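You operate a simulated robot arm through the tools that you are given. There is no shell and no other tool.

Carry out the task below with a simulated two-armed robot. There is one attempt and no reset: what you move stays moved.

JOB
Balance the beam, level the plate, wind the jack down and move the purple beaker across.
Fine: both bubbles stand between their lines; the grey jack ends at 0 cm, the beaker on the level plate. Set down upright: purple beaker.

It is judged by the outcome, as a careful person would: the job done as asked, and still so three seconds after it is handed in. It fails if anything else is knocked over, pushed out of place, dropped, spilled or broken.

ROBOT AND FRAMES
Two 7-joint arms with two-finger parallel grippers on one trunk, on a base that moves. Base frame: it is fixed to the floor where the robot stands at the start and does not move with it; the origin is under the middle of the robot, x ahead of it, y to its left, z up. Readings come in m, degrees, newtons and seconds.
The left shoulder is at the start at [0.05, 0.177, 1.129], the right one opposite. With the tool pointing down near the work surface each hand reaches from about 0.1 to 0.64 m from the robot's upright axis, wherever it stands, measured 20 degrees to its own side. Places, roughly: beam [-0.4, -3.2, 1.1]; face of the level plate [-0.2, -2.9, 0.9]; green beaker [0.5, -3, 1]; grey jack [-0.5, -2.7, 1]; level plate [-0.3, -2.9, 0.9]; purple beaker [-0.5, -2.75, 1]; sliding weight [-0.5, -3.3, 1.1]; yellow screw [-0.4, -2.8, 1]. Payload 3.43 kg a hand.
The TCP of each hand is the grasp point between the finger pads, 0.034 m short of the fingertips. In the tool frame z runs along the fingers and y along their closing line. The gripper opens to 0.128 m. The fingers are 0.024 m wide and 0.012 m thick; the gripper's body (0.048 by 0.13 m) begins 0.096 m behind the TCP.
Orientation is that of the tool frame in the base frame, as a unit quaternion [x, y, z, w]. With the fingers straight down and closing along the base's y, the tool's x points along the base's -x, its y along +y and its z along -z.

CONTROLS
- The arms move only by the tool drive_tool. It takes "left_plan", "right_plan" or both (then of equal length, played together; a hand with none holds still); each is text: rows parted by semicolons, each of 7 numbers parted by spaces: the shift along the base's x, y, z in units of 200 mm (1.0 is 200 mm), then the turn, a rotation vector about the base's x, y, z in units of 180 degrees (1.0 is 180 degrees), then the finger opening in m, from 0 to 0.128. In form: tx ty tz ax ay az fingers; .... A call has 1 to 20 rows; each row is the pose to reach, as a shift and turn from the pose commanded when the call began. A call with a number of a shift or a turn outside -1 to 1 is refused whole. Rows are played at 5 a second. More than 0.05 m and 8.6 degrees between two rows, or a gripper value outside its range, and nothing of the call is played. A pose out of reach is approached as far as the arm can. The call stops where the force on the tool passes 90 N (or 10 N more than at its start, if that is more) or the arm is blocked; 0.2 s more then pass. Each finger travels about 0.108 m/s and halts on what it meets, pressing with about 37 N; the grip force reading is that of the motor and also rises with nothing between the fingers. The clock runs only during rows and for 0.2 s after the last one: add rows that repeat a pose to give the fingers time. It gives the time, the measured TCP pose, the force on the tool (base axes), the opening and the grip force at its end, in the units of the frame above (readings bear some noise), with the torque about the TCP (base axes, N m) and any sound that the robot's microphone picked up, and new pictures: "pictures" is both (left out), scene, wrist or none (wrist: the cameras of the hands that moved).
- Cameras (640 x 400 px; columns grow to the right, rows downward): "scene" is now at [0.159, -0.0003, 1.3122]; the picture's right is [0.05, -1.00, 0.00], its down [-0.48, -0.02, -0.88] and it looks along [0.88, 0.04, -0.48] (base axes); focal length 263 px, centre (320, 200). "left" rides on the left gripper at [0.076, 0.011, -0.16] in its tool frame; the picture's right is [-0.15, 0.99, 0.00], its down [-0.88, -0.13, -0.46] and it looks along [-0.45, -0.07, 0.89] (tool axes); focal length 234 px, centre (320, 200). "right" rides on the right gripper at [0.076, -0.011, -0.16] in its tool frame; the picture's right is [0.15, 0.99, 0.00], its down [-0.88, 0.13, -0.46] and it looks along [-0.45, 0.07, 0.89] (tool axes); focal length 234 px, centre (320, 200). There is no depth. A picture from a camera that has moved, and an enlarged one, comes with that camera's place and axes in the base frame and with its lens. The place of the scene camera against the robot may be out by one fixed shift of up to 0.012 m in any direction.
- slide_trunk(by): slides the trunk up (or, below 0, down) by that many m; the arms and the scene camera ride with it, the base frame stays. It gives what a move gives, with no picture.
- drive_base(legs): drives the robot by 1 to 6 legs, each [ahead, turn to the left] in m and degrees, along the robot's own axes; the way and the turn of a leg run together, so that a leg with both is an arc; at most 1.5 m and 180 degrees a leg. The arms and the cameras ride along, it lands a little off, and it stops where it bumps. It gives what a move gives, and a new picture of the scene camera.
- aim_head(pan, tilt): turns the head with the scene camera to pan (to the left, within 80 degrees either way) and tilt (down, from -29 to 69), counted from straight ahead of the robot. It gives what a move gives, and a new picture of the scene camera.
- inspect(camera, box): a new picture of the part [left, top, right, bottom] of that camera's present view, enlarged. It takes no simulated time.
- sign_off(): hands the job in; it is judged then, once.

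Places have to be worked out from the pictures, the camera data and where the tool is seen. Open the grippers and draw the arms clear of the work before you hand the job in, unless the task says otherwise.

The tools are called after ">>>" as name(argument=value, ...) on one line, values as JSON. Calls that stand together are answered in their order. drive_tool: Moves the arms, as the interface text tells. Its arguments: {"type":"object","properties":{"left_plan":{"type":"string"},"right_plan":{"type":"string"},"pictures":{"type":"string","enum":["both","scene","wrist","none"]}},"required":[]} The other tools are called the same way: slide_trunk (by) moves the trunk up or down; drive_base (legs) drives the base; aim_head (pan, tilt) turns the head that bears the scene camera; inspect (camera, box) takes an enlarged picture of a part of a camera's view; sign_off () hands the job in.

At the start:

```text
clock: 0.0
left_position: [0.4547, 0.2073, 1.1886]
left_ee_rot: [0.001, 1.0, 0.0, 0.001]
left_contact_force: [0.5, -1.1, -0.5]
left_moment: [0.04, 0.02, 0.02]
left_width: 0.1284
left_grip_force: 0.1
right_position: [0.4121, -0.1552, 1.1752]
right_ee_rot: [0.001, 1.0, 0.001, 0.0]
right_contact_force: [0.2, 0.2, -0.6]
right_moment: [0.02, -0.02, -0.02]
right_width: 0.1279
right_grip_force: 0.1
trunk travel left (down, up): [-0.3, 0.101]
robot x, y, heading: [0.0007, 0.0018, -0.0]
head pan, tilt (commanded): [2.8, 28.8]
```

scene: 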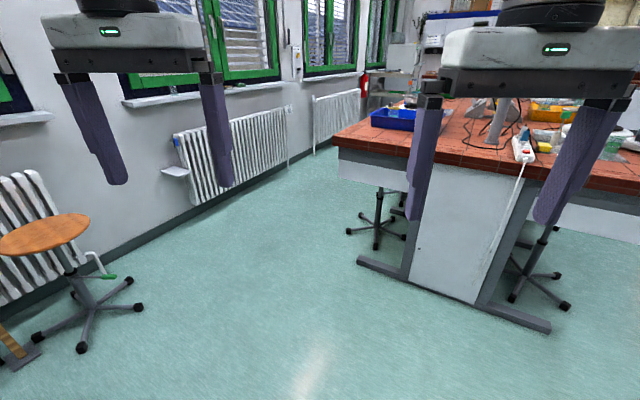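
right: 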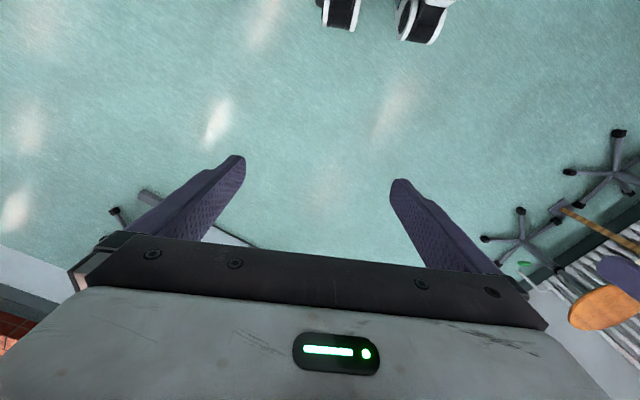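
left: 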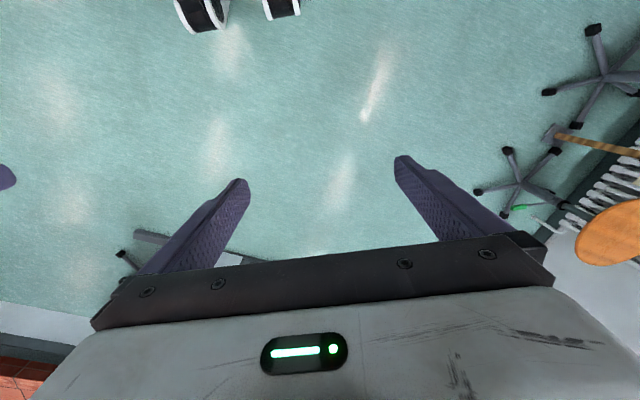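

The work lies about 3 m to my right (y ≈ -3), outside the present view. I turn the head to the right to see what is there before driving.

>>> aim_head(pan=-80, tilt=20)

```text
clock: 1.6
left_position: [0.4531, 0.2058, 1.1904]
left_ee_rot: [0.0, 1.0, 0.0, 0.0]
left_contact_force: [0.8, -0.7, 0.3]
left_moment: [0.01, -0.01, 0.01]
left_width: 0.1279
left_grip_force: 0.1
right_position: [0.4128, -0.1542, 1.1751]
right_ee_rot: [0.001, 1.0, 0.0, 0.0]
right_contact_force: [-0.3, 0.0, 0.3]
right_moment: [-0.02, -0.04, -0.03]
right_width: 0.1279
right_grip_force: 0.1
trunk travel left (down, up): [-0.3, 0.101]
robot x, y, heading: [0.0004, -0.0019, 0.0]
head pan, tilt (commanded): [-80.0, 20.0]
camera scene: at [0.0844, -0.0965, 1.3264], right [-0.98, -0.17, 0.0], down [-0.06, 0.34, -0.94], along [0.16, -0.93, -0.34], focal length 263 px, centre (320, 200)
```

scene: 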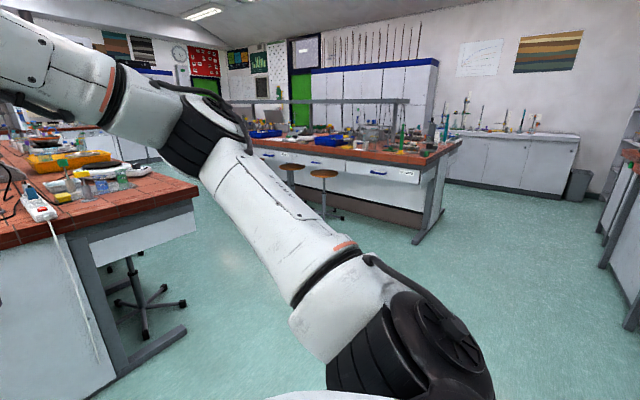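

The bench with the apparatus is across the aisle, ahead after a right turn. I turn the base 90° to the right and centre the head.

>>> drive_base(legs=[[0, -90]])

>>> aim_head(pan=0, tilt=15)

```text
clock: 5.8
left_position: [0.2092, -0.4532, 1.19]
left_ee_rot: [0.705, 0.709, 0.001, 0.0]
left_contact_force: [-0.3, 0.5, -0.8]
left_moment: [0.01, -0.01, -0.03]
left_width: 0.1281
left_grip_force: 0.1
right_position: [-0.1521, -0.4136, 1.1756]
right_ee_rot: [0.705, 0.709, 0.0, 0.001]
right_contact_force: [-0.4, -0.5, -0.6]
right_moment: [0.0, 0.06, 0.01]
right_width: 0.128
right_grip_force: 0.0
trunk travel left (down, up): [-0.3, 0.101]
robot x, y, heading: [-0.0015, -0.0008, -89.4]
head pan, tilt (commanded): [-80.0, 20.0]
camera scene: at [-0.093, -0.0916, 1.3263], right [-0.18, 0.98, 0.0], down [0.34, 0.06, -0.94], along [-0.92, -0.17, -0.34], focal length 263 px, centre (320, 200)
```

scene: 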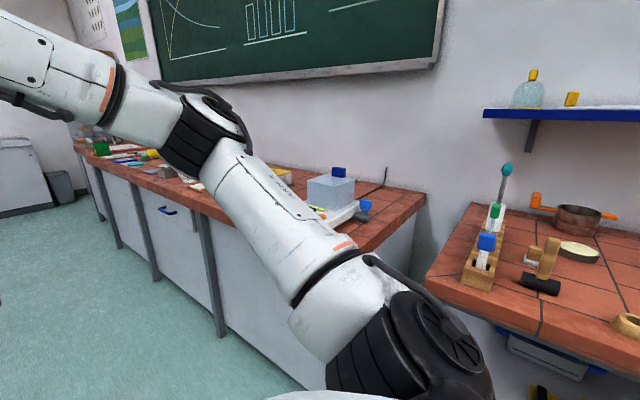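

```text
clock: 7.3
left_position: [0.2092, -0.4532, 1.1893]
left_ee_rot: [0.705, 0.709, 0.0, 0.0]
left_contact_force: [0.6, 0.1, -0.7]
left_moment: [0.01, -0.01, 0.0]
left_width: 0.128
left_grip_force: 0.0
right_position: [-0.1516, -0.413, 1.175]
right_ee_rot: [0.705, 0.709, 0.0, 0.001]
right_contact_force: [0.6, -0.2, -0.4]
right_moment: [0.03, -0.03, -0.02]
right_width: 0.128
right_grip_force: 0.1
trunk travel left (down, up): [-0.3, 0.101]
robot x, y, heading: [-0.0033, -0.0029, -89.7]
head pan, tilt (commanded): [0.0, 15.0]
camera scene: at [-0.0007, -0.1682, 1.3345], right [-1.0, -0.01, 0.0], down [0.0, 0.26, -0.97], along [0.01, -0.97, -0.26], focal length 263 px, centre (320, 200)
```

scene: 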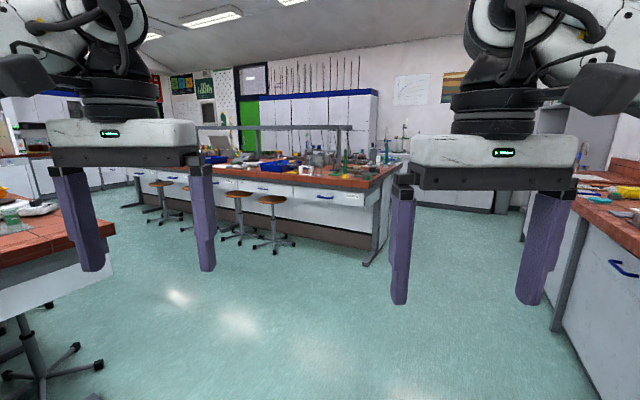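

The bench is straight ahead. I zoom in on its right-hand part to find the beam, plate, jack and beakers.

>>> inspect(camera="scene", box=[260, 130, 420, 230])

>>> inspect(camera="scene", box=[190, 130, 320, 211])

```text
4.00 times, centred on (340, 180) of scene
camera zoom: at [-0.0007, -0.1682, 1.3345], right [-1.0, -0.01, 0.0], down [0.0, 0.26, -0.97], along [0.01, -0.97, -0.26], focal length 1054 px, centre (240, 280)
```

zoom: 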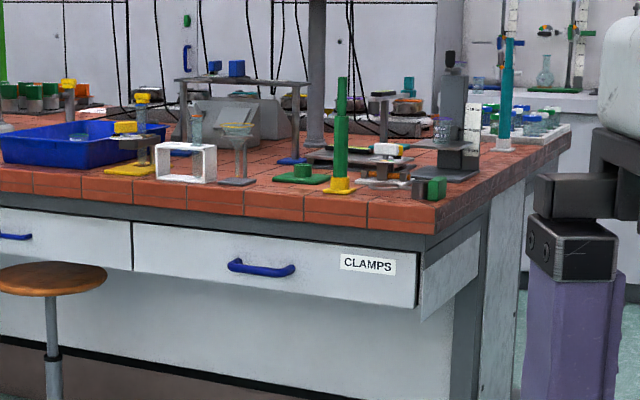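

```text
4.92 times, centred on (255, 170) of scene
camera zoom: at [-0.0007, -0.1682, 1.3345], right [-1.0, -0.01, 0.0], down [0.0, 0.26, -0.97], along [0.01, -0.97, -0.26], focal length 1297 px, centre (640, 345)
```

zoom: 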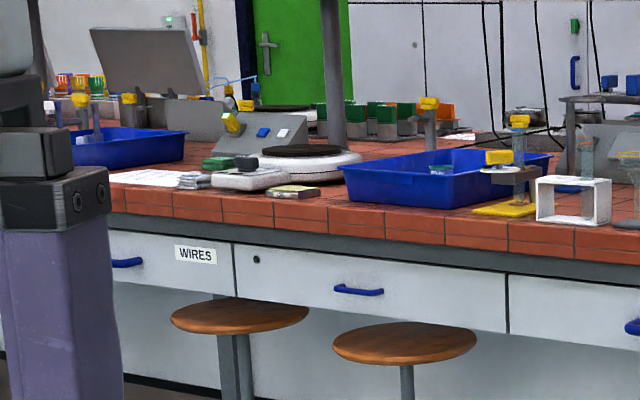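

The bench is rotated about 28° relative to the base frame, with its right corner near (-0.42, -2.52). The grey jack with its scale and the beaker stand near the right end. I drive about 1.2 m closer to see more.

>>> drive_base(legs=[[1.2, 0]])

>>> aim_head(pan=-12, tilt=18)

>>> inspect(camera="scene", box=[200, 100, 440, 250])

```text
clock: 13.3
left_position: [0.2139, -1.6476, 1.1901]
left_ee_rot: [0.706, 0.708, 0.0, 0.0]
left_contact_force: [-0.2, -0.5, 0.6]
left_moment: [0.0, 0.04, 0.03]
left_width: 0.128
left_grip_force: 0.0
right_position: [-0.1475, -1.6058, 1.1745]
right_ee_rot: [0.707, 0.707, 0.0, 0.001]
right_contact_force: [-0.1, 0.0, -0.5]
right_moment: [0.03, -0.01, 0.03]
right_width: 0.1281
right_grip_force: 0.0
trunk travel left (down, up): [-0.3, 0.101]
robot x, y, heading: [0.0041, -1.1924, -89.8]
head pan, tilt (commanded): [0.0, 15.0]
camera scene: at [0.0047, -1.3613, 1.3345], right [-1.0, 0.0, 0.0], down [0.0, 0.26, -0.97], along [0.0, -0.97, -0.26], focal length 263 px, centre (320, 200)
```

scene: 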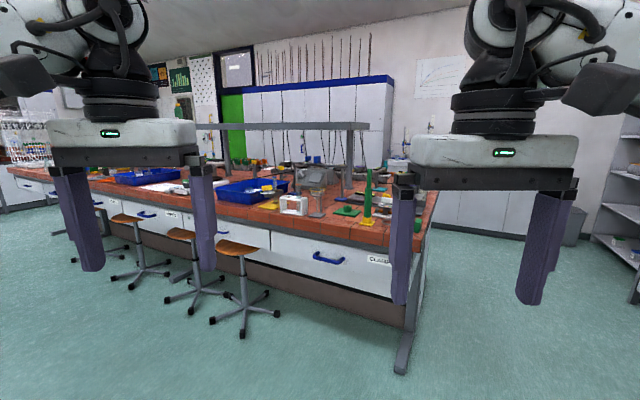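

```text
clock: 14.1
left_position: [0.2134, -1.6468, 1.1901]
left_ee_rot: [0.706, 0.708, 0.0, 0.0]
left_contact_force: [0.5, -0.3, 0.0]
left_moment: [0.01, 0.02, -0.02]
left_width: 0.128
left_grip_force: 0.0
right_position: [-0.1485, -1.6052, 1.1753]
right_ee_rot: [0.707, 0.707, 0.0, 0.002]
right_contact_force: [0.4, 0.0, 0.4]
right_moment: [0.02, 0.03, -0.03]
right_width: 0.1279
right_grip_force: 0.1
trunk travel left (down, up): [-0.3, 0.101]
robot x, y, heading: [0.0063, -1.1899, -89.8]
head pan, tilt (commanded): [-12.0, 18.0]
camera scene: at [-0.0146, -1.3591, 1.3296], right [-0.98, 0.2, 0.0], down [0.06, 0.3, -0.95], along [-0.19, -0.93, -0.31], focal length 263 px, centre (320, 200)
```

scene: 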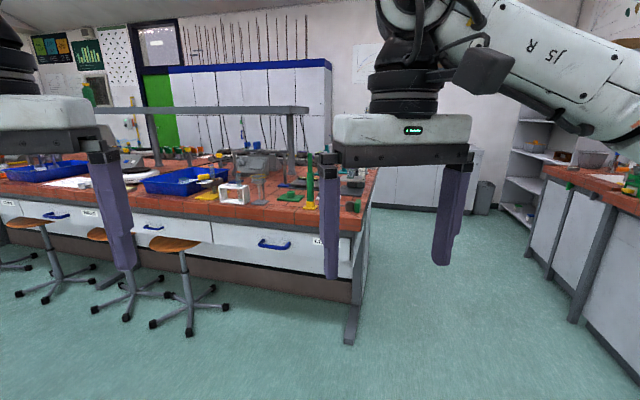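

```text
2.67 times, centred on (320, 175) of scene
camera zoom: at [-0.0146, -1.3591, 1.3296], right [-0.98, 0.2, 0.0], down [0.06, 0.3, -0.95], along [-0.19, -0.93, -0.31], focal length 702 px, centre (320, 267)
```

zoom: 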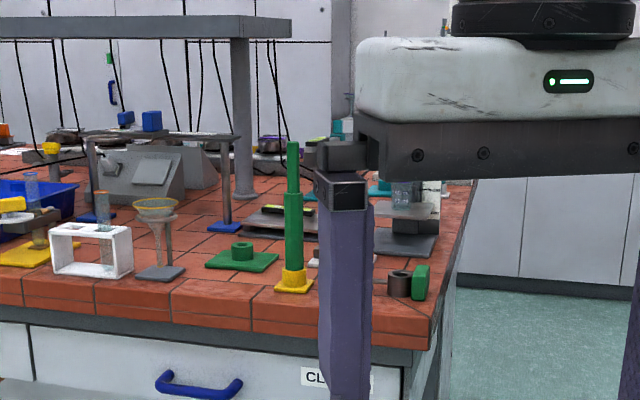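

The overhead gantry blocks part of the bench's middle. The rough places lie 0.1–0.45 m in from the bench's right end, so I go round to the end side: turn right, drive past the corner with wide clearance, then turn to face the end of the bench.

>>> drive_base(legs=[[0, -54], [1.5, 0], [0.35, 0], [0, 116]])

>>> aim_head(pan=0, tilt=25)

```text
clock: 30.6
left_position: [-0.9973, -2.3004, 1.19]
left_ee_rot: [0.249, 0.968, 0.0, 0.001]
left_contact_force: [0.1, 0.5, -0.4]
left_moment: [0.01, 0.0, -0.03]
left_width: 0.128
left_grip_force: 0.0
right_position: [-1.208, -2.5961, 1.1744]
right_ee_rot: [0.249, 0.968, 0.001, 0.001]
right_contact_force: [0.1, -0.4, 0.1]
right_moment: [-0.01, 0.0, 0.0]
right_width: 0.128
right_grip_force: 0.1
trunk travel left (down, up): [-0.3, 0.101]
robot x, y, heading: [-1.4962, -2.2632, -29.0]
head pan, tilt (commanded): [-12.0, 18.0]
camera scene: at [-1.3643, -2.3612, 1.3296], right [-0.66, -0.76, 0.0], down [-0.23, 0.2, -0.95], along [0.72, -0.62, -0.31], focal length 263 px, centre (320, 200)
```

scene: 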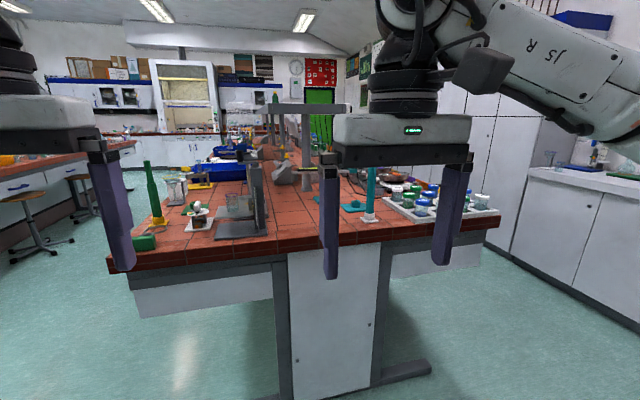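

```text
clock: 31.4
left_position: [-0.9959, -2.3006, 1.1907]
left_ee_rot: [0.25, 0.968, 0.001, -0.001]
left_contact_force: [-1.1, -0.4, -0.5]
left_moment: [-0.01, -0.01, -0.02]
left_width: 0.1282
left_grip_force: 0.1
right_position: [-1.2089, -2.5961, 1.1742]
right_ee_rot: [0.25, 0.968, 0.001, 0.001]
right_contact_force: [-0.1, -0.7, -0.6]
right_moment: [0.0, -0.02, 0.02]
right_width: 0.1282
right_grip_force: 0.0
trunk travel left (down, up): [-0.3, 0.101]
robot x, y, heading: [-1.4955, -2.2637, -28.9]
head pan, tilt (commanded): [0.0, 25.0]
camera scene: at [-1.3543, -2.3447, 1.3183], right [-0.48, -0.88, 0.0], down [-0.37, 0.2, -0.91], along [0.79, -0.44, -0.42], focal length 263 px, centre (320, 200)
```

scene: 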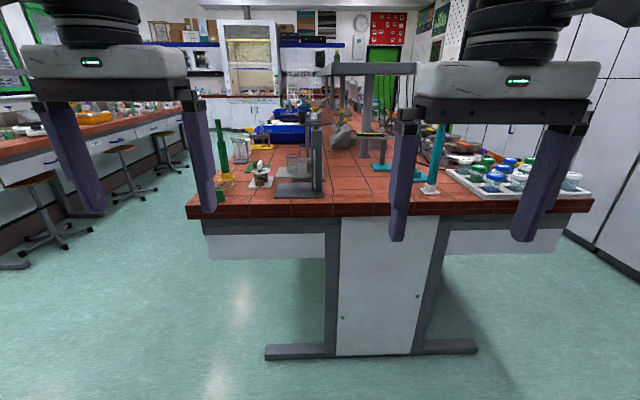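

>>> inspect(camera="scene", box=[196, 100, 356, 210])

>>> inspect(camera="scene", box=[310, 90, 470, 210])

```text
3.64 times, centred on (276, 155) of scene
camera zoom: at [-1.3543, -2.3447, 1.3183], right [-0.48, -0.88, 0.0], down [-0.37, 0.2, -0.91], along [0.79, -0.44, -0.42], focal length 958 px, centre (480, 364)
```

zoom: 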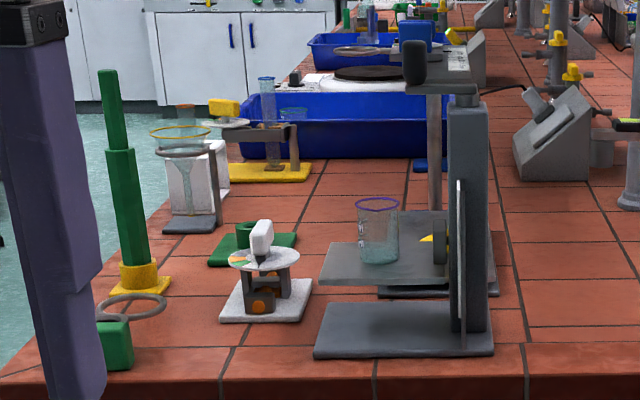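

```text
3.33 times, centred on (390, 150) of scene
camera zoom: at [-1.3543, -2.3447, 1.3183], right [-0.48, -0.88, 0.0], down [-0.37, 0.2, -0.91], along [0.79, -0.44, -0.42], focal length 878 px, centre (87, 367)
```

zoom: 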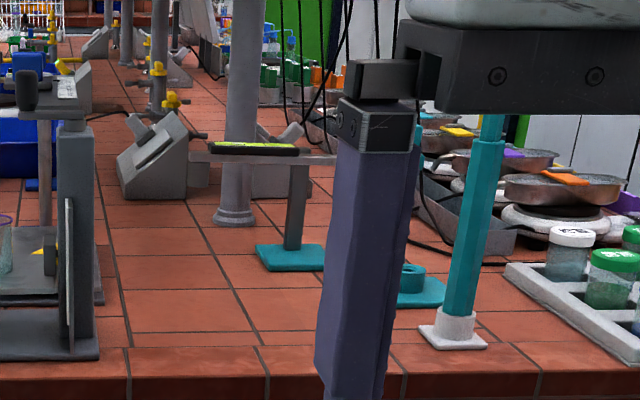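

The jack (grey base, platform with the purple-rimmed beaker, column with a scale) stands nearest this end. The level plate is behind it, and the beam with its bubble is on a teal foot to the right. The hands block the view, so I draw both back, outward and up before driving closer.

>>> drive_tool(left_plan="-0.053 0.1625 0.083 0 0 0 0.128; -0.106 0.325 0.167 0 0 0 0.128; -0.16 0.4875 0.25 0 0 0 0.128; -0.213 0.65 0.333 0 0 0 0.128; -0.266 0.8125 0.417 0 0 0 0.128; -0.319 0.975 0.5 0 0 0 0.128", right_plan="-0.166 -0.042 0.1 0 0 0 0.128; -0.332 -0.083 0.2 0 0 0 0.128; -0.4975 -0.125 0.3 0 0 0 0.128; -0.663 -0.167 0.4 0 0 0 0.128; -0.829 -0.208 0.5 0 0 0 0.128; -0.995 -0.25 0.6 0 0 0 0.128", pictures="scene")

```text
clock: 32.8
left_position: [-1.04, -2.1441, 1.2617]
left_ee_rot: [0.25, 0.968, 0.0, 0.001]
left_contact_force: [-0.5, 0.3, 0.0]
left_moment: [0.01, -0.03, 0.01]
left_width: 0.1281
left_grip_force: 0.1
left hand out of reach, approached as far as the arm can: row 5, 6
right_position: [-1.3656, -2.632, 1.2616]
right_ee_rot: [0.25, 0.968, 0.001, 0.001]
right_contact_force: [-0.1, -0.2, 0.1]
right_moment: [-0.03, -0.03, 0.0]
right_width: 0.1281
right_grip_force: 0.1
right hand out of reach, approached as far as the arm can: row 5, 6
trunk travel left (down, up): [-0.3, 0.101]
robot x, y, heading: [-1.4913, -2.2601, -28.5]
head pan, tilt (commanded): [0.0, 25.0]
camera scene: at [-1.3543, -2.3443, 1.3183], right [-0.48, -0.88, 0.0], down [-0.37, 0.2, -0.91], along [0.79, -0.44, -0.42], focal length 263 px, centre (320, 200)
```

scene: 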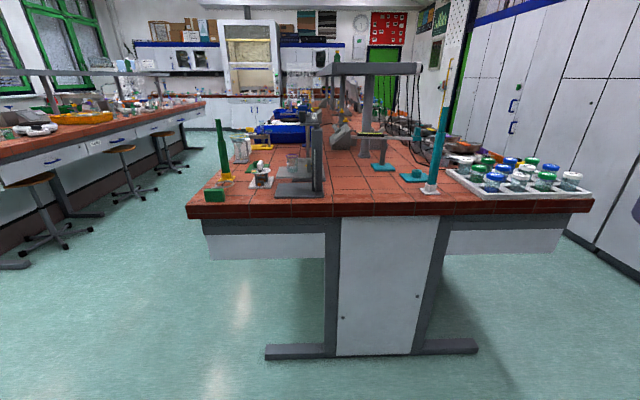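

The view is clear now. I drive 0.5 m toward the bench end, which should leave about 0.5 m between my axis and its edge.

>>> drive_base(legs=[[0.5, 0]])

>>> inspect(camera="scene", box=[120, 60, 320, 200])

>>> inspect(camera="scene", box=[280, 60, 480, 200])

```text
clock: 35.7
left_position: [-0.6007, -2.3895, 1.262]
left_ee_rot: [0.251, 0.968, 0.0, 0.0]
left_contact_force: [0.2, -0.5, 0.0]
left_moment: [0.0, 0.04, 0.0]
left_width: 0.128
left_grip_force: 0.0
right_position: [-0.9283, -2.8772, 1.2623]
right_ee_rot: [0.253, 0.968, 0.001, 0.001]
right_contact_force: [0.0, 0.2, 0.1]
right_moment: [0.03, -0.01, 0.0]
right_width: 0.128
right_grip_force: 0.0
trunk travel left (down, up): [-0.3, 0.101]
robot x, y, heading: [-1.0546, -2.4997, -29.2]
head pan, tilt (commanded): [0.0, 25.0]
camera scene: at [-0.9157, -2.5887, 1.3182], right [-0.49, -0.87, 0.0], down [-0.37, 0.21, -0.91], along [0.79, -0.44, -0.42], focal length 263 px, centre (320, 200)
```

scene: 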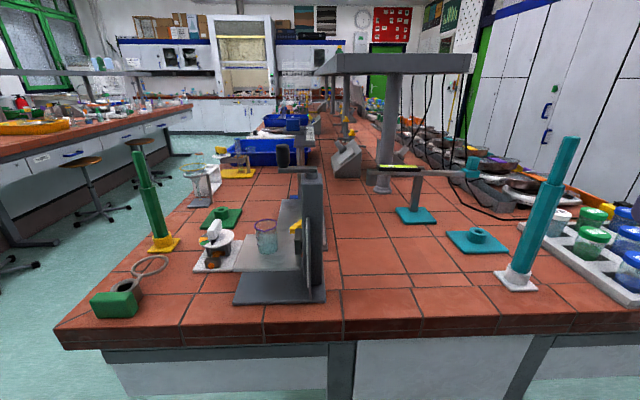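

```text
2.86 times, centred on (220, 130) of scene
camera zoom: at [-0.9157, -2.5887, 1.3182], right [-0.49, -0.87, 0.0], down [-0.37, 0.21, -0.91], along [0.79, -0.44, -0.42], focal length 752 px, centre (606, 400)
```

zoom: 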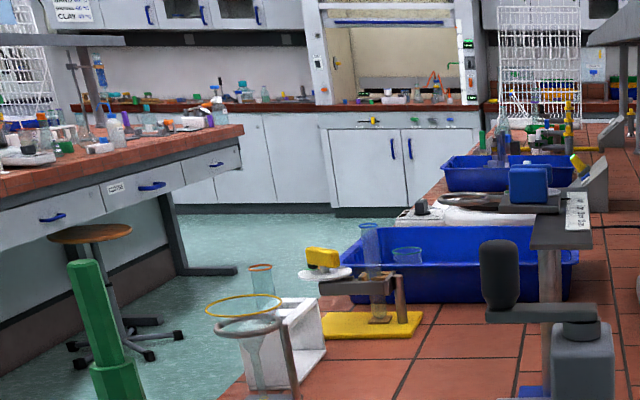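

```text
2.86 times, centred on (380, 130) of scene
camera zoom: at [-0.9157, -2.5887, 1.3182], right [-0.49, -0.87, 0.0], down [-0.37, 0.21, -0.91], along [0.79, -0.44, -0.42], focal length 752 px, centre (149, 400)
```

zoom: 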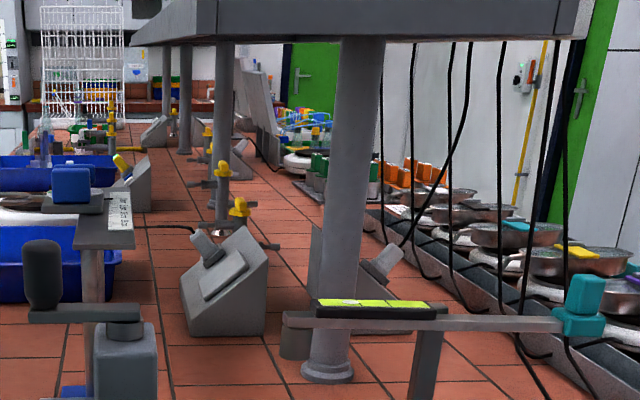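

The crank (arm with a black knob) sits on top of the jack's column. The beam with the teal sliding weight is on the right, near the end of the overhead shelf (bottom at about z 1.33). I'll do the beam first, so I back off a little and shift about 0.22 m to the right.

>>> drive_base(legs=[[-0.2, 0], [0, -45], [0.31, 0], [0, 45]])

>>> slide_trunk(by=0.1)

>>> aim_head(pan=0, tilt=35)

```text
clock: 43.1
left_position: [-0.692, -2.5886, 1.2617]
left_ee_rot: [0.248, 0.969, -0.001, 0.0]
left_contact_force: [-0.2, 0.3, 0.2]
left_moment: [-0.01, 0.01, 0.02]
left_width: 0.128
left_grip_force: 0.0
right_position: [-1.0154, -3.078, 1.2607]
right_ee_rot: [0.249, 0.968, 0.0, 0.002]
right_contact_force: [-0.2, 0.8, -0.6]
right_moment: [0.0, 0.0, -0.02]
right_width: 0.1278
right_grip_force: 0.2
trunk travel left (down, up): [-0.3, 0.101]
robot x, y, heading: [-1.1473, -2.7076, -28.7]
head pan, tilt (commanded): [0.0, 25.0]
camera scene: at [-1.0047, -2.7901, 1.3183], right [-0.48, -0.88, 0.0], down [-0.37, 0.2, -0.91], along [0.79, -0.44, -0.42], focal length 263 px, centre (320, 200)
```

scene: 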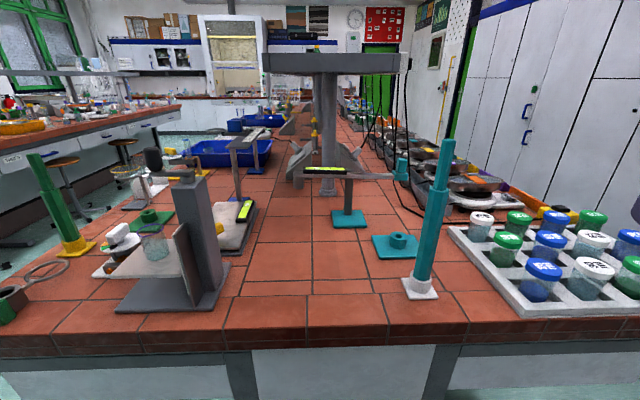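

```text
clock: 44.5
left_position: [-0.6914, -2.59, 1.3618]
left_ee_rot: [0.248, 0.969, 0.0, 0.0]
left_contact_force: [-0.6, 0.5, -0.1]
left_moment: [-0.01, -0.03, 0.0]
left_width: 0.1279
left_grip_force: 0.2
right_position: [-1.015, -3.0775, 1.3624]
right_ee_rot: [0.249, 0.969, 0.001, 0.001]
right_contact_force: [0.2, 0.8, 0.2]
right_moment: [-0.02, -0.02, 0.0]
right_width: 0.1277
right_grip_force: 0.1
trunk travel left (down, up): [-0.4, 0.001]
robot x, y, heading: [-1.1428, -2.7073, -28.7]
head pan, tilt (commanded): [0.0, 25.0]
```

```text
clock: 45.2
left_position: [-0.6916, -2.5895, 1.3616]
left_ee_rot: [0.249, 0.969, 0.0, 0.0]
left_contact_force: [-0.1, -0.6, 1.3]
left_moment: [0.01, -0.03, 0.02]
left_width: 0.1281
left_grip_force: 0.0
right_position: [-1.0162, -3.0786, 1.362]
right_ee_rot: [0.25, 0.968, 0.0, 0.001]
right_contact_force: [0.1, -0.2, 0.3]
right_moment: [-0.03, 0.0, 0.02]
right_width: 0.1279
right_grip_force: 0.1
trunk travel left (down, up): [-0.4, 0.001]
robot x, y, heading: [-1.1429, -2.7069, -28.9]
head pan, tilt (commanded): [0.0, 35.0]
camera scene: at [-1.0084, -2.7884, 1.4026], right [-0.48, -0.88, 0.0], down [-0.5, 0.28, -0.82], along [0.72, -0.4, -0.57], focal length 263 px, centre (320, 200)
```

scene: 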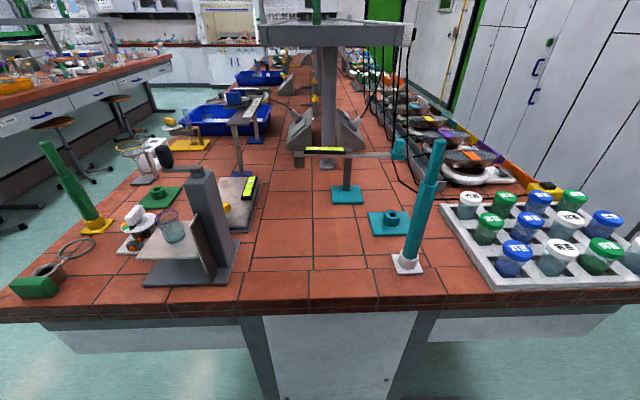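

>>> inspect(camera="scene", box=[280, 120, 420, 210])

>>> inspect(camera="scene", box=[120, 130, 290, 300])

```text
4.44 times, centred on (350, 165) of scene
camera zoom: at [-1.0084, -2.7884, 1.4026], right [-0.48, -0.88, 0.0], down [-0.5, 0.28, -0.82], along [0.72, -0.4, -0.57], focal length 1170 px, centre (187, 356)
```

zoom: 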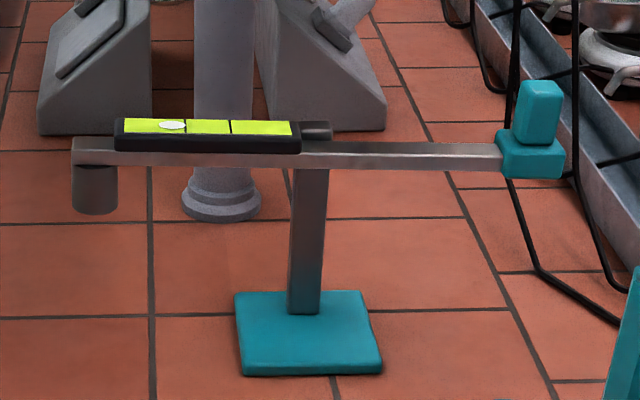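

```text
2.35 times, centred on (205, 215) of scene
camera zoom: at [-1.0084, -2.7884, 1.4026], right [-0.48, -0.88, 0.0], down [-0.5, 0.28, -0.82], along [0.72, -0.4, -0.57], focal length 620 px, centre (591, 165)
```

zoom: 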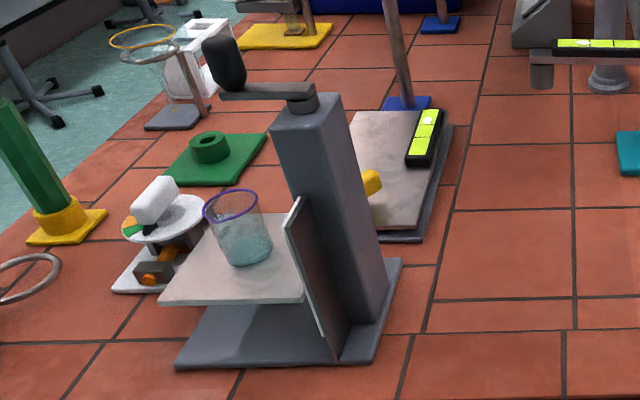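

The beam's bubble sits left, so the right side (teal weight at the outer end) is too heavy. The weight's knob is about 0.86 m ahead and 0.23 m to the right of me, behind the tall teal rod. I tilt the head fully down to see how close my base can get to the bench.

>>> aim_head(pan=0, tilt=69)

```text
clock: 46.2
left_position: [-0.691, -2.5897, 1.3625]
left_ee_rot: [0.249, 0.969, 0.0, 0.001]
left_contact_force: [-0.9, 0.7, 0.3]
left_moment: [-0.03, 0.0, 0.0]
left_width: 0.128
left_grip_force: 0.1
right_position: [-1.0163, -3.0777, 1.3615]
right_ee_rot: [0.25, 0.968, 0.001, 0.001]
right_contact_force: [0.0, -0.1, -0.5]
right_moment: [-0.03, -0.04, -0.01]
right_width: 0.1277
right_grip_force: 0.1
trunk travel left (down, up): [-0.4, 0.001]
robot x, y, heading: [-1.1441, -2.706, -29.0]
head pan, tilt (commanded): [0.0, 68.8]
camera scene: at [-1.0365, -2.7729, 1.3589], right [-0.48, -0.88, 0.0], down [-0.82, 0.45, -0.36], along [0.32, -0.18, -0.93], focal length 263 px, centre (320, 200)
```

scene: 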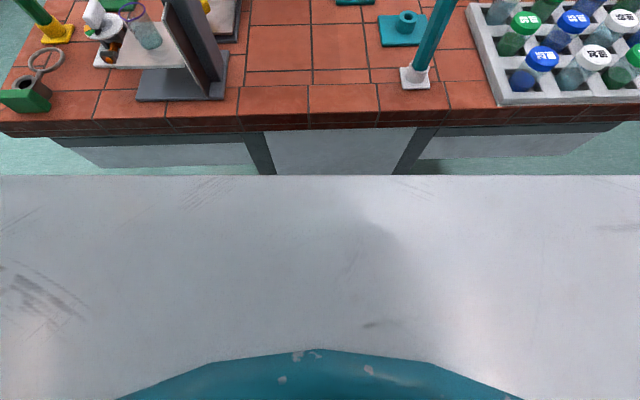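

My chest front is only about 0.2 m ahead of my axis, so I can get to about 0.23 m from the bench edge. I shift about 0.12 m right and move forward, which lets the right forearm pass to the right of the teal rod.

>>> drive_base(legs=[[0, -40], [0.19, 0], [0, 40], [0.06, 0]])

>>> aim_head(pan=0, tilt=40)

```text
clock: 52.0
left_position: [-0.5693, -2.798, 1.3612]
left_ee_rot: [0.25, 0.968, -0.001, 0.001]
left_contact_force: [-0.4, -0.1, 0.4]
left_moment: [0.04, 0.01, -0.03]
left_width: 0.1279
left_grip_force: 0.1
right_position: [-0.8955, -3.287, 1.3621]
right_ee_rot: [0.251, 0.968, 0.001, 0.0]
right_contact_force: [0.9, -0.2, 0.0]
right_moment: [0.03, 0.02, 0.01]
right_width: 0.1281
right_grip_force: 0.0
trunk travel left (down, up): [-0.4, 0.001]
robot x, y, heading: [-1.0269, -2.9126, -29.4]
head pan, tilt (commanded): [0.0, 68.8]
camera scene: at [-0.9147, -2.9807, 1.3587], right [-0.49, -0.87, 0.0], down [-0.82, 0.45, -0.36], along [0.32, -0.18, -0.93], focal length 263 px, centre (320, 200)
```

scene: 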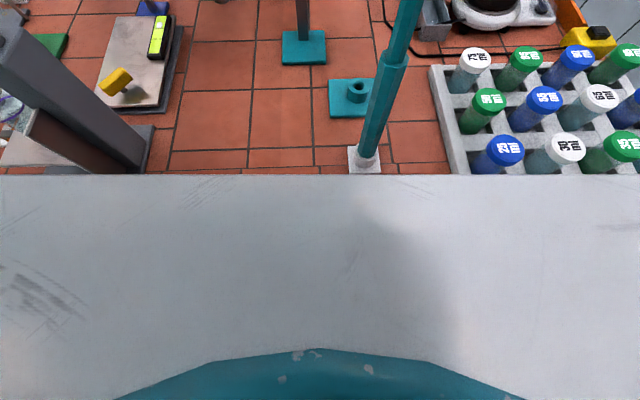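

```text
clock: 53.0
left_position: [-0.5702, -2.7989, 1.3607]
left_ee_rot: [0.251, 0.968, -0.001, 0.002]
left_contact_force: [0.3, 0.2, -0.9]
left_moment: [0.02, 0.02, -0.01]
left_width: 0.1279
left_grip_force: 0.1
right_position: [-0.8961, -3.2856, 1.3623]
right_ee_rot: [0.252, 0.968, 0.001, 0.001]
right_contact_force: [0.3, -0.4, 0.4]
right_moment: [0.0, 0.01, 0.0]
right_width: 0.1281
right_grip_force: 0.1
trunk travel left (down, up): [-0.4, 0.001]
robot x, y, heading: [-1.0226, -2.9126, -29.5]
head pan, tilt (commanded): [0.0, 40.0]
camera scene: at [-0.8901, -2.9944, 1.3949], right [-0.49, -0.87, 0.0], down [-0.56, 0.31, -0.77], along [0.67, -0.37, -0.64], focal length 263 px, centre (320, 200)
```

scene: 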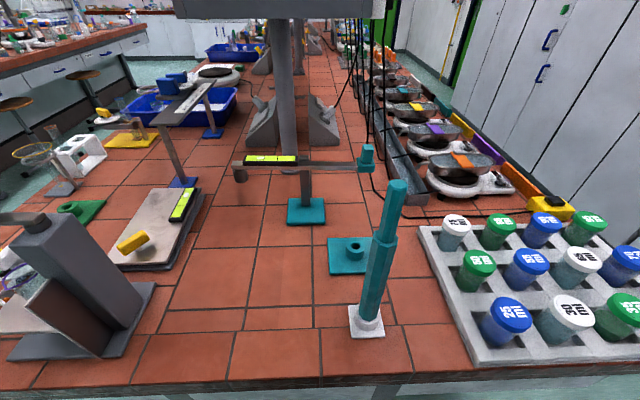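

The edge is now about 0.28 m away and the weight about 0.67 m ahead, 0.11 m right, z ≈ 1.09; the teal rod (top z ≈ 1.23) stands at 0.38 m ahead, 0.09 m right. I move 5 cm closer and look at the beam bubble.

>>> drive_base(legs=[[0.05, 0]])

>>> inspect(camera="scene", box=[220, 120, 400, 232])

>>> inspect(camera="scene", box=[0, 170, 220, 308])

```text
clock: 54.0
left_position: [-0.5321, -2.8195, 1.3608]
left_ee_rot: [0.25, 0.968, 0.0, 0.0]
left_contact_force: [0.4, 0.3, 0.2]
left_moment: [-0.03, -0.08, 0.0]
left_width: 0.1281
left_grip_force: 0.0
right_position: [-0.8583, -3.3071, 1.3614]
right_ee_rot: [0.253, 0.968, 0.001, 0.0]
right_contact_force: [-0.9, -0.7, 0.1]
right_moment: [-0.02, -0.04, 0.01]
right_width: 0.1279
right_grip_force: 0.1
trunk travel left (down, up): [-0.4, 0.001]
robot x, y, heading: [-0.9861, -2.9334, -29.1]
head pan, tilt (commanded): [0.0, 40.0]
stopped in leg 1: the robot was blocked; the commanded pose is now the measured one
camera scene: at [-0.8533, -3.015, 1.3951], right [-0.49, -0.87, 0.0], down [-0.56, 0.31, -0.77], along [0.67, -0.37, -0.64], focal length 263 px, centre (320, 200)
```

scene: 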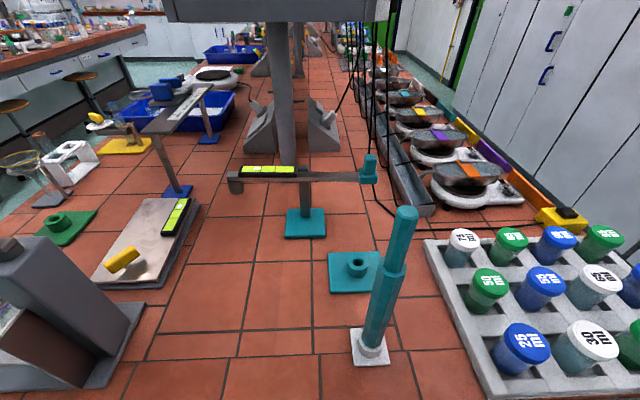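

```text
3.56 times, centred on (310, 176) of scene
camera zoom: at [-0.8533, -3.015, 1.3951], right [-0.49, -0.87, 0.0], down [-0.56, 0.31, -0.77], along [0.67, -0.37, -0.64], focal length 936 px, centre (356, 285)
```

zoom: 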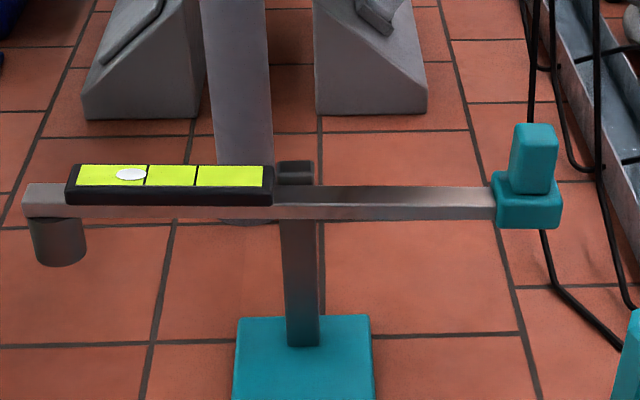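

```text
2.90 times, centred on (110, 239) of scene
camera zoom: at [-0.8533, -3.015, 1.3951], right [-0.49, -0.87, 0.0], down [-0.56, 0.31, -0.77], along [0.67, -0.37, -0.64], focal length 763 px, centre (929, 87)
```

zoom: 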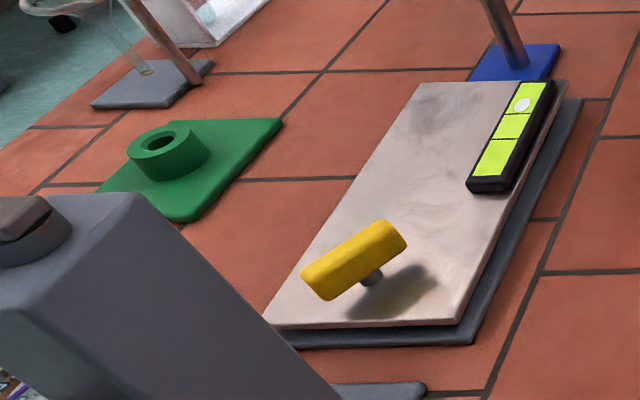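

The base touched the bench structure and stopped with the edge about 0.24 m ahead; nothing on the bench has moved. The weight's knob is about 26 mm wide, at (0.62, -0.11) in robot axes with z ≈ 1.09–1.12. I bring the right hand forward along the right side of the rod, with the fingers narrowed to 60 mm.

>>> drive_tool(right_plan="0.14 -0.078 -0.09 0 0 0 0.06; 0.28 -0.156 -0.18 0 0 0 0.06; 0.42 -0.234 -0.27 0 0 0 0.06; 0.56 -0.312 -0.36 0 0 0 0.06; 0.7 -0.39 -0.45 0 0 0 0.06", pictures="both")

```text
clock: 55.2
left_position: [-0.531, -2.8197, 1.361]
left_ee_rot: [0.25, 0.968, 0.0, -0.001]
left_contact_force: [1.0, -0.3, -1.4]
left_moment: [0.01, 0.03, -0.06]
left_width: 0.1278
left_grip_force: 0.0
right_position: [-0.7159, -3.3858, 1.2696]
right_ee_rot: [0.253, 0.968, 0.001, -0.001]
right_contact_force: [0.2, -0.1, -0.1]
right_moment: [0.01, 0.02, 0.01]
right_width: 0.0602
right_grip_force: 0.1
trunk travel left (down, up): [-0.4, 0.001]
robot x, y, heading: [-0.9843, -2.9361, -28.9]
head pan, tilt (commanded): [0.0, 40.0]
camera scene: at [-0.8511, -3.0162, 1.3947], right [-0.49, -0.87, 0.0], down [-0.56, 0.31, -0.77], along [0.67, -0.37, -0.64], focal length 263 px, centre (320, 200)
camera right: at [-0.7878, -3.3589, 1.4302], right [0.36, 0.93, 0.0], down [0.83, -0.32, 0.45], along [0.43, -0.16, -0.89], focal length 234 px, centre (320, 200)
```

scene: 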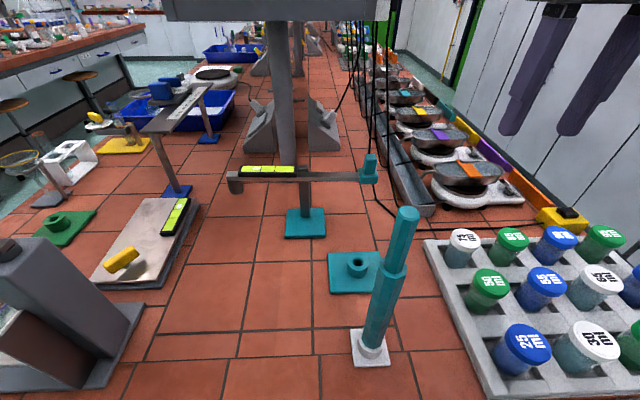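
right: 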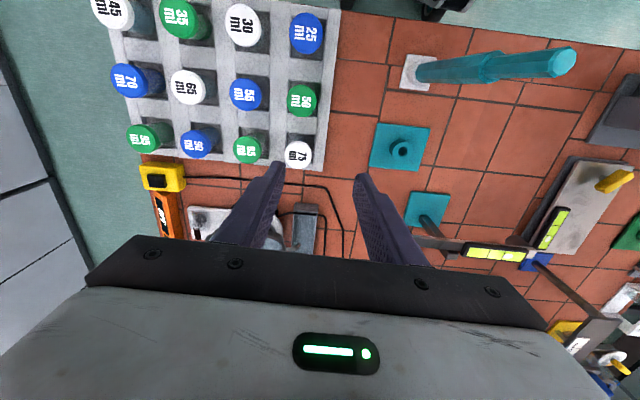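

The right hand tracked its command exactly and is clear of the rod. I bring it diagonally toward the weight at z ≈ 1.23.

>>> drive_tool(right_plan="0.163 0.047 -0.04 0 0 0 0.06; 0.326 0.094 -0.08 0 0 0 0.06; 0.489 0.141 -0.12 0 0 0 0.06; 0.652 0.188 -0.16 0 0 0 0.06; 0.815 0.235 -0.2 0 0 0 0.06", pictures="both")

```text
clock: 56.4
left_position: [-0.5293, -2.8189, 1.3605]
left_ee_rot: [0.25, 0.968, 0.0, -0.001]
left_contact_force: [0.6, 0.1, 0.2]
left_moment: [-0.04, 0.0, 0.01]
left_width: 0.128
left_grip_force: 0.1
right_position: [-0.5536, -3.338, 1.232]
right_ee_rot: [0.253, 0.968, 0.002, -0.001]
right_contact_force: [0.5, 0.3, 0.3]
right_moment: [-0.04, -0.02, 0.0]
right_width: 0.0601
right_grip_force: 0.0
trunk travel left (down, up): [-0.4, 0.001]
robot x, y, heading: [-0.9853, -2.9354, -28.8]
head pan, tilt (commanded): [0.0, 40.0]
camera scene: at [-0.8512, -3.0148, 1.3948], right [-0.49, -0.87, 0.0], down [-0.56, 0.31, -0.77], along [0.67, -0.37, -0.64], focal length 263 px, centre (320, 200)
camera right: at [-0.6244, -3.3107, 1.39], right [0.36, 0.93, 0.0], down [0.83, -0.32, 0.45], along [0.43, -0.16, -0.89], focal length 234 px, centre (320, 200)
```

scene: 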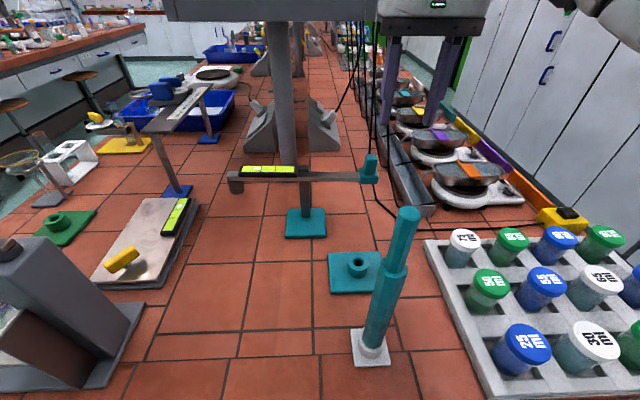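
right: 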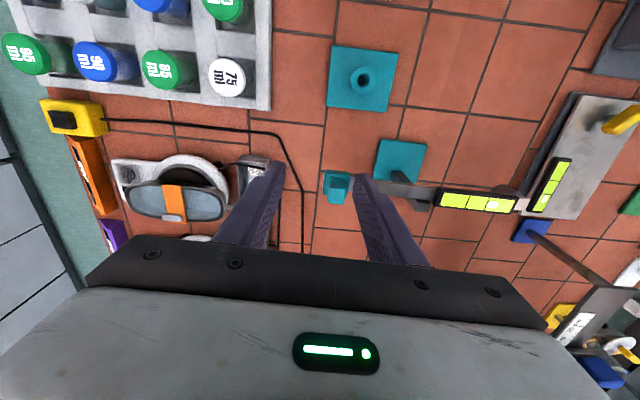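

The weight appears between the fingers in the wrist picture. I zoom in to get its outline accurately.

>>> inspect(camera="right", box=[270, 120, 400, 230])

>>> inspect(camera="scene", box=[220, 120, 400, 232])

```text
3.64 times, centred on (335, 175) of right
camera zoom: at [-0.6244, -3.3107, 1.39], right [0.36, 0.93, 0.0], down [0.83, -0.32, 0.45], along [0.43, -0.16, -0.89], focal length 852 px, centre (266, 291)
```

zoom: 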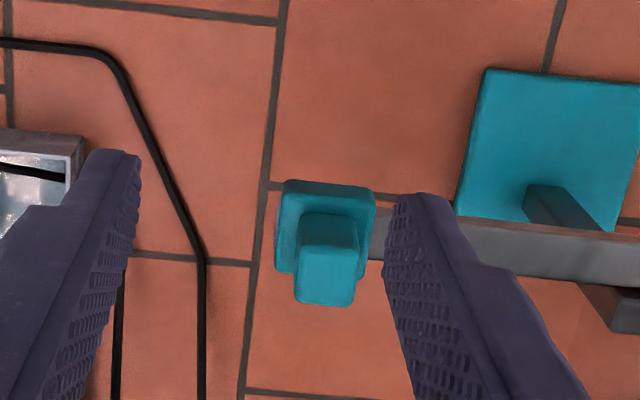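

```text
3.56 times, centred on (310, 176) of scene
camera zoom: at [-0.8512, -3.0148, 1.3948], right [-0.49, -0.87, 0.0], down [-0.56, 0.31, -0.77], along [0.67, -0.37, -0.64], focal length 936 px, centre (356, 285)
```

zoom: 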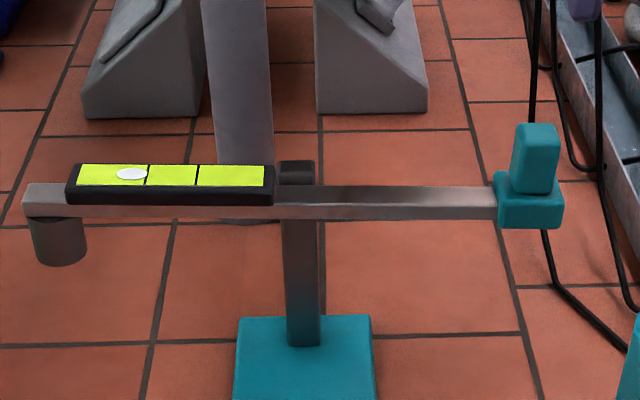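

From both cameras the weight is centred near (-0.494, -3.336), with the knob about 22–26 mm wide from z ≈ 1.086 to 1.117. I move above it at z 1.185 and check alignment before lowering.

>>> drive_tool(right_plan="0.15 0.005 -0.08 0 0 0 0.06; 0.3 0.01 -0.16 0 0 0 0.06; 0.3 0.01 -0.235 0 0 0 0.06; 0.3 0.01 -0.235 0 0 0 0.06", pictures="both")

>>> inspect(camera="right", box=[250, 100, 410, 230])

>>> inspect(camera="scene", box=[300, 90, 440, 200])

```text
clock: 57.4
left_position: [-0.5332, -2.8198, 1.3614]
left_ee_rot: [0.25, 0.968, 0.0, -0.002]
left_contact_force: [-0.5, 0.0, -0.6]
left_moment: [-0.01, -0.01, -0.02]
left_width: 0.128
left_grip_force: 0.0
right_position: [-0.5034, -3.3321, 1.1866]
right_ee_rot: [0.253, 0.968, 0.001, 0.0]
right_contact_force: [0.3, -0.5, 0.7]
right_moment: [0.07, -0.01, 0.0]
right_width: 0.0602
right_grip_force: 0.1
right hand out of reach, approached as far as the arm can: row 2, 3, 4
trunk travel left (down, up): [-0.4, 0.001]
robot x, y, heading: [-0.9896, -2.9336, -29.0]
head pan, tilt (commanded): [0.0, 40.0]
camera scene: at [-0.8526, -3.0161, 1.395], right [-0.49, -0.87, 0.0], down [-0.56, 0.31, -0.77], along [0.67, -0.37, -0.64], focal length 263 px, centre (320, 200)
camera right: at [-0.575, -3.3052, 1.346], right [0.35, 0.93, 0.0], down [0.83, -0.32, 0.46], along [0.43, -0.16, -0.89], focal length 234 px, centre (320, 200)
```

scene: 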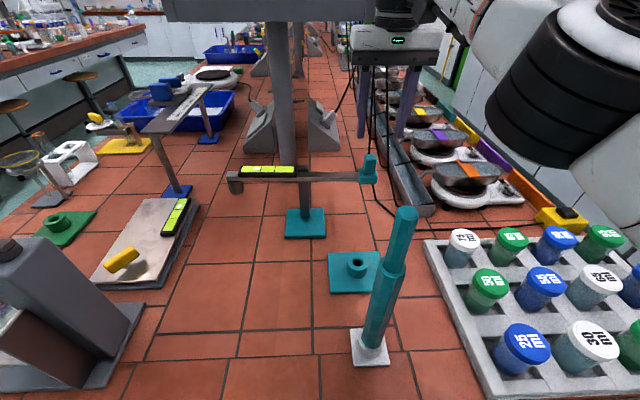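
right: 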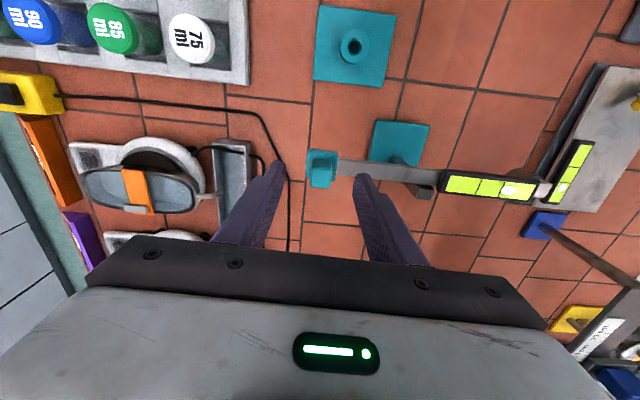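

```text
3.08 times, centred on (330, 165) of right
camera zoom: at [-0.575, -3.3052, 1.346], right [0.35, 0.93, 0.0], down [0.83, -0.32, 0.46], along [0.43, -0.16, -0.89], focal length 720 px, centre (289, 308)
```

zoom: 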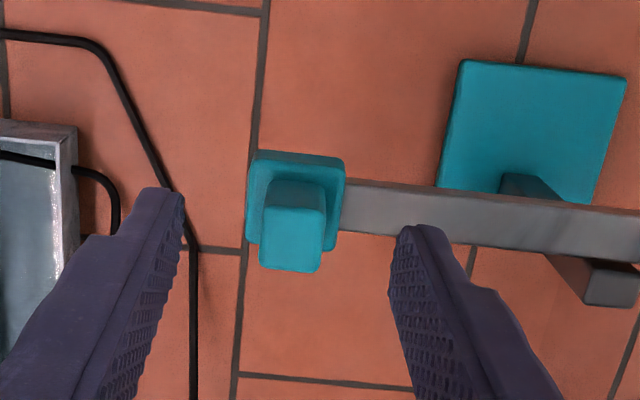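

```text
3.64 times, centred on (370, 145) of scene
camera zoom: at [-0.8526, -3.0161, 1.395], right [-0.49, -0.87, 0.0], down [-0.56, 0.31, -0.77], along [0.67, -0.37, -0.64], focal length 958 px, centre (138, 400)
```

zoom: 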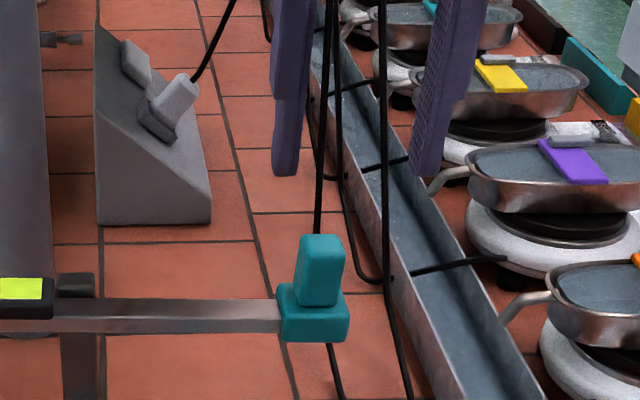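

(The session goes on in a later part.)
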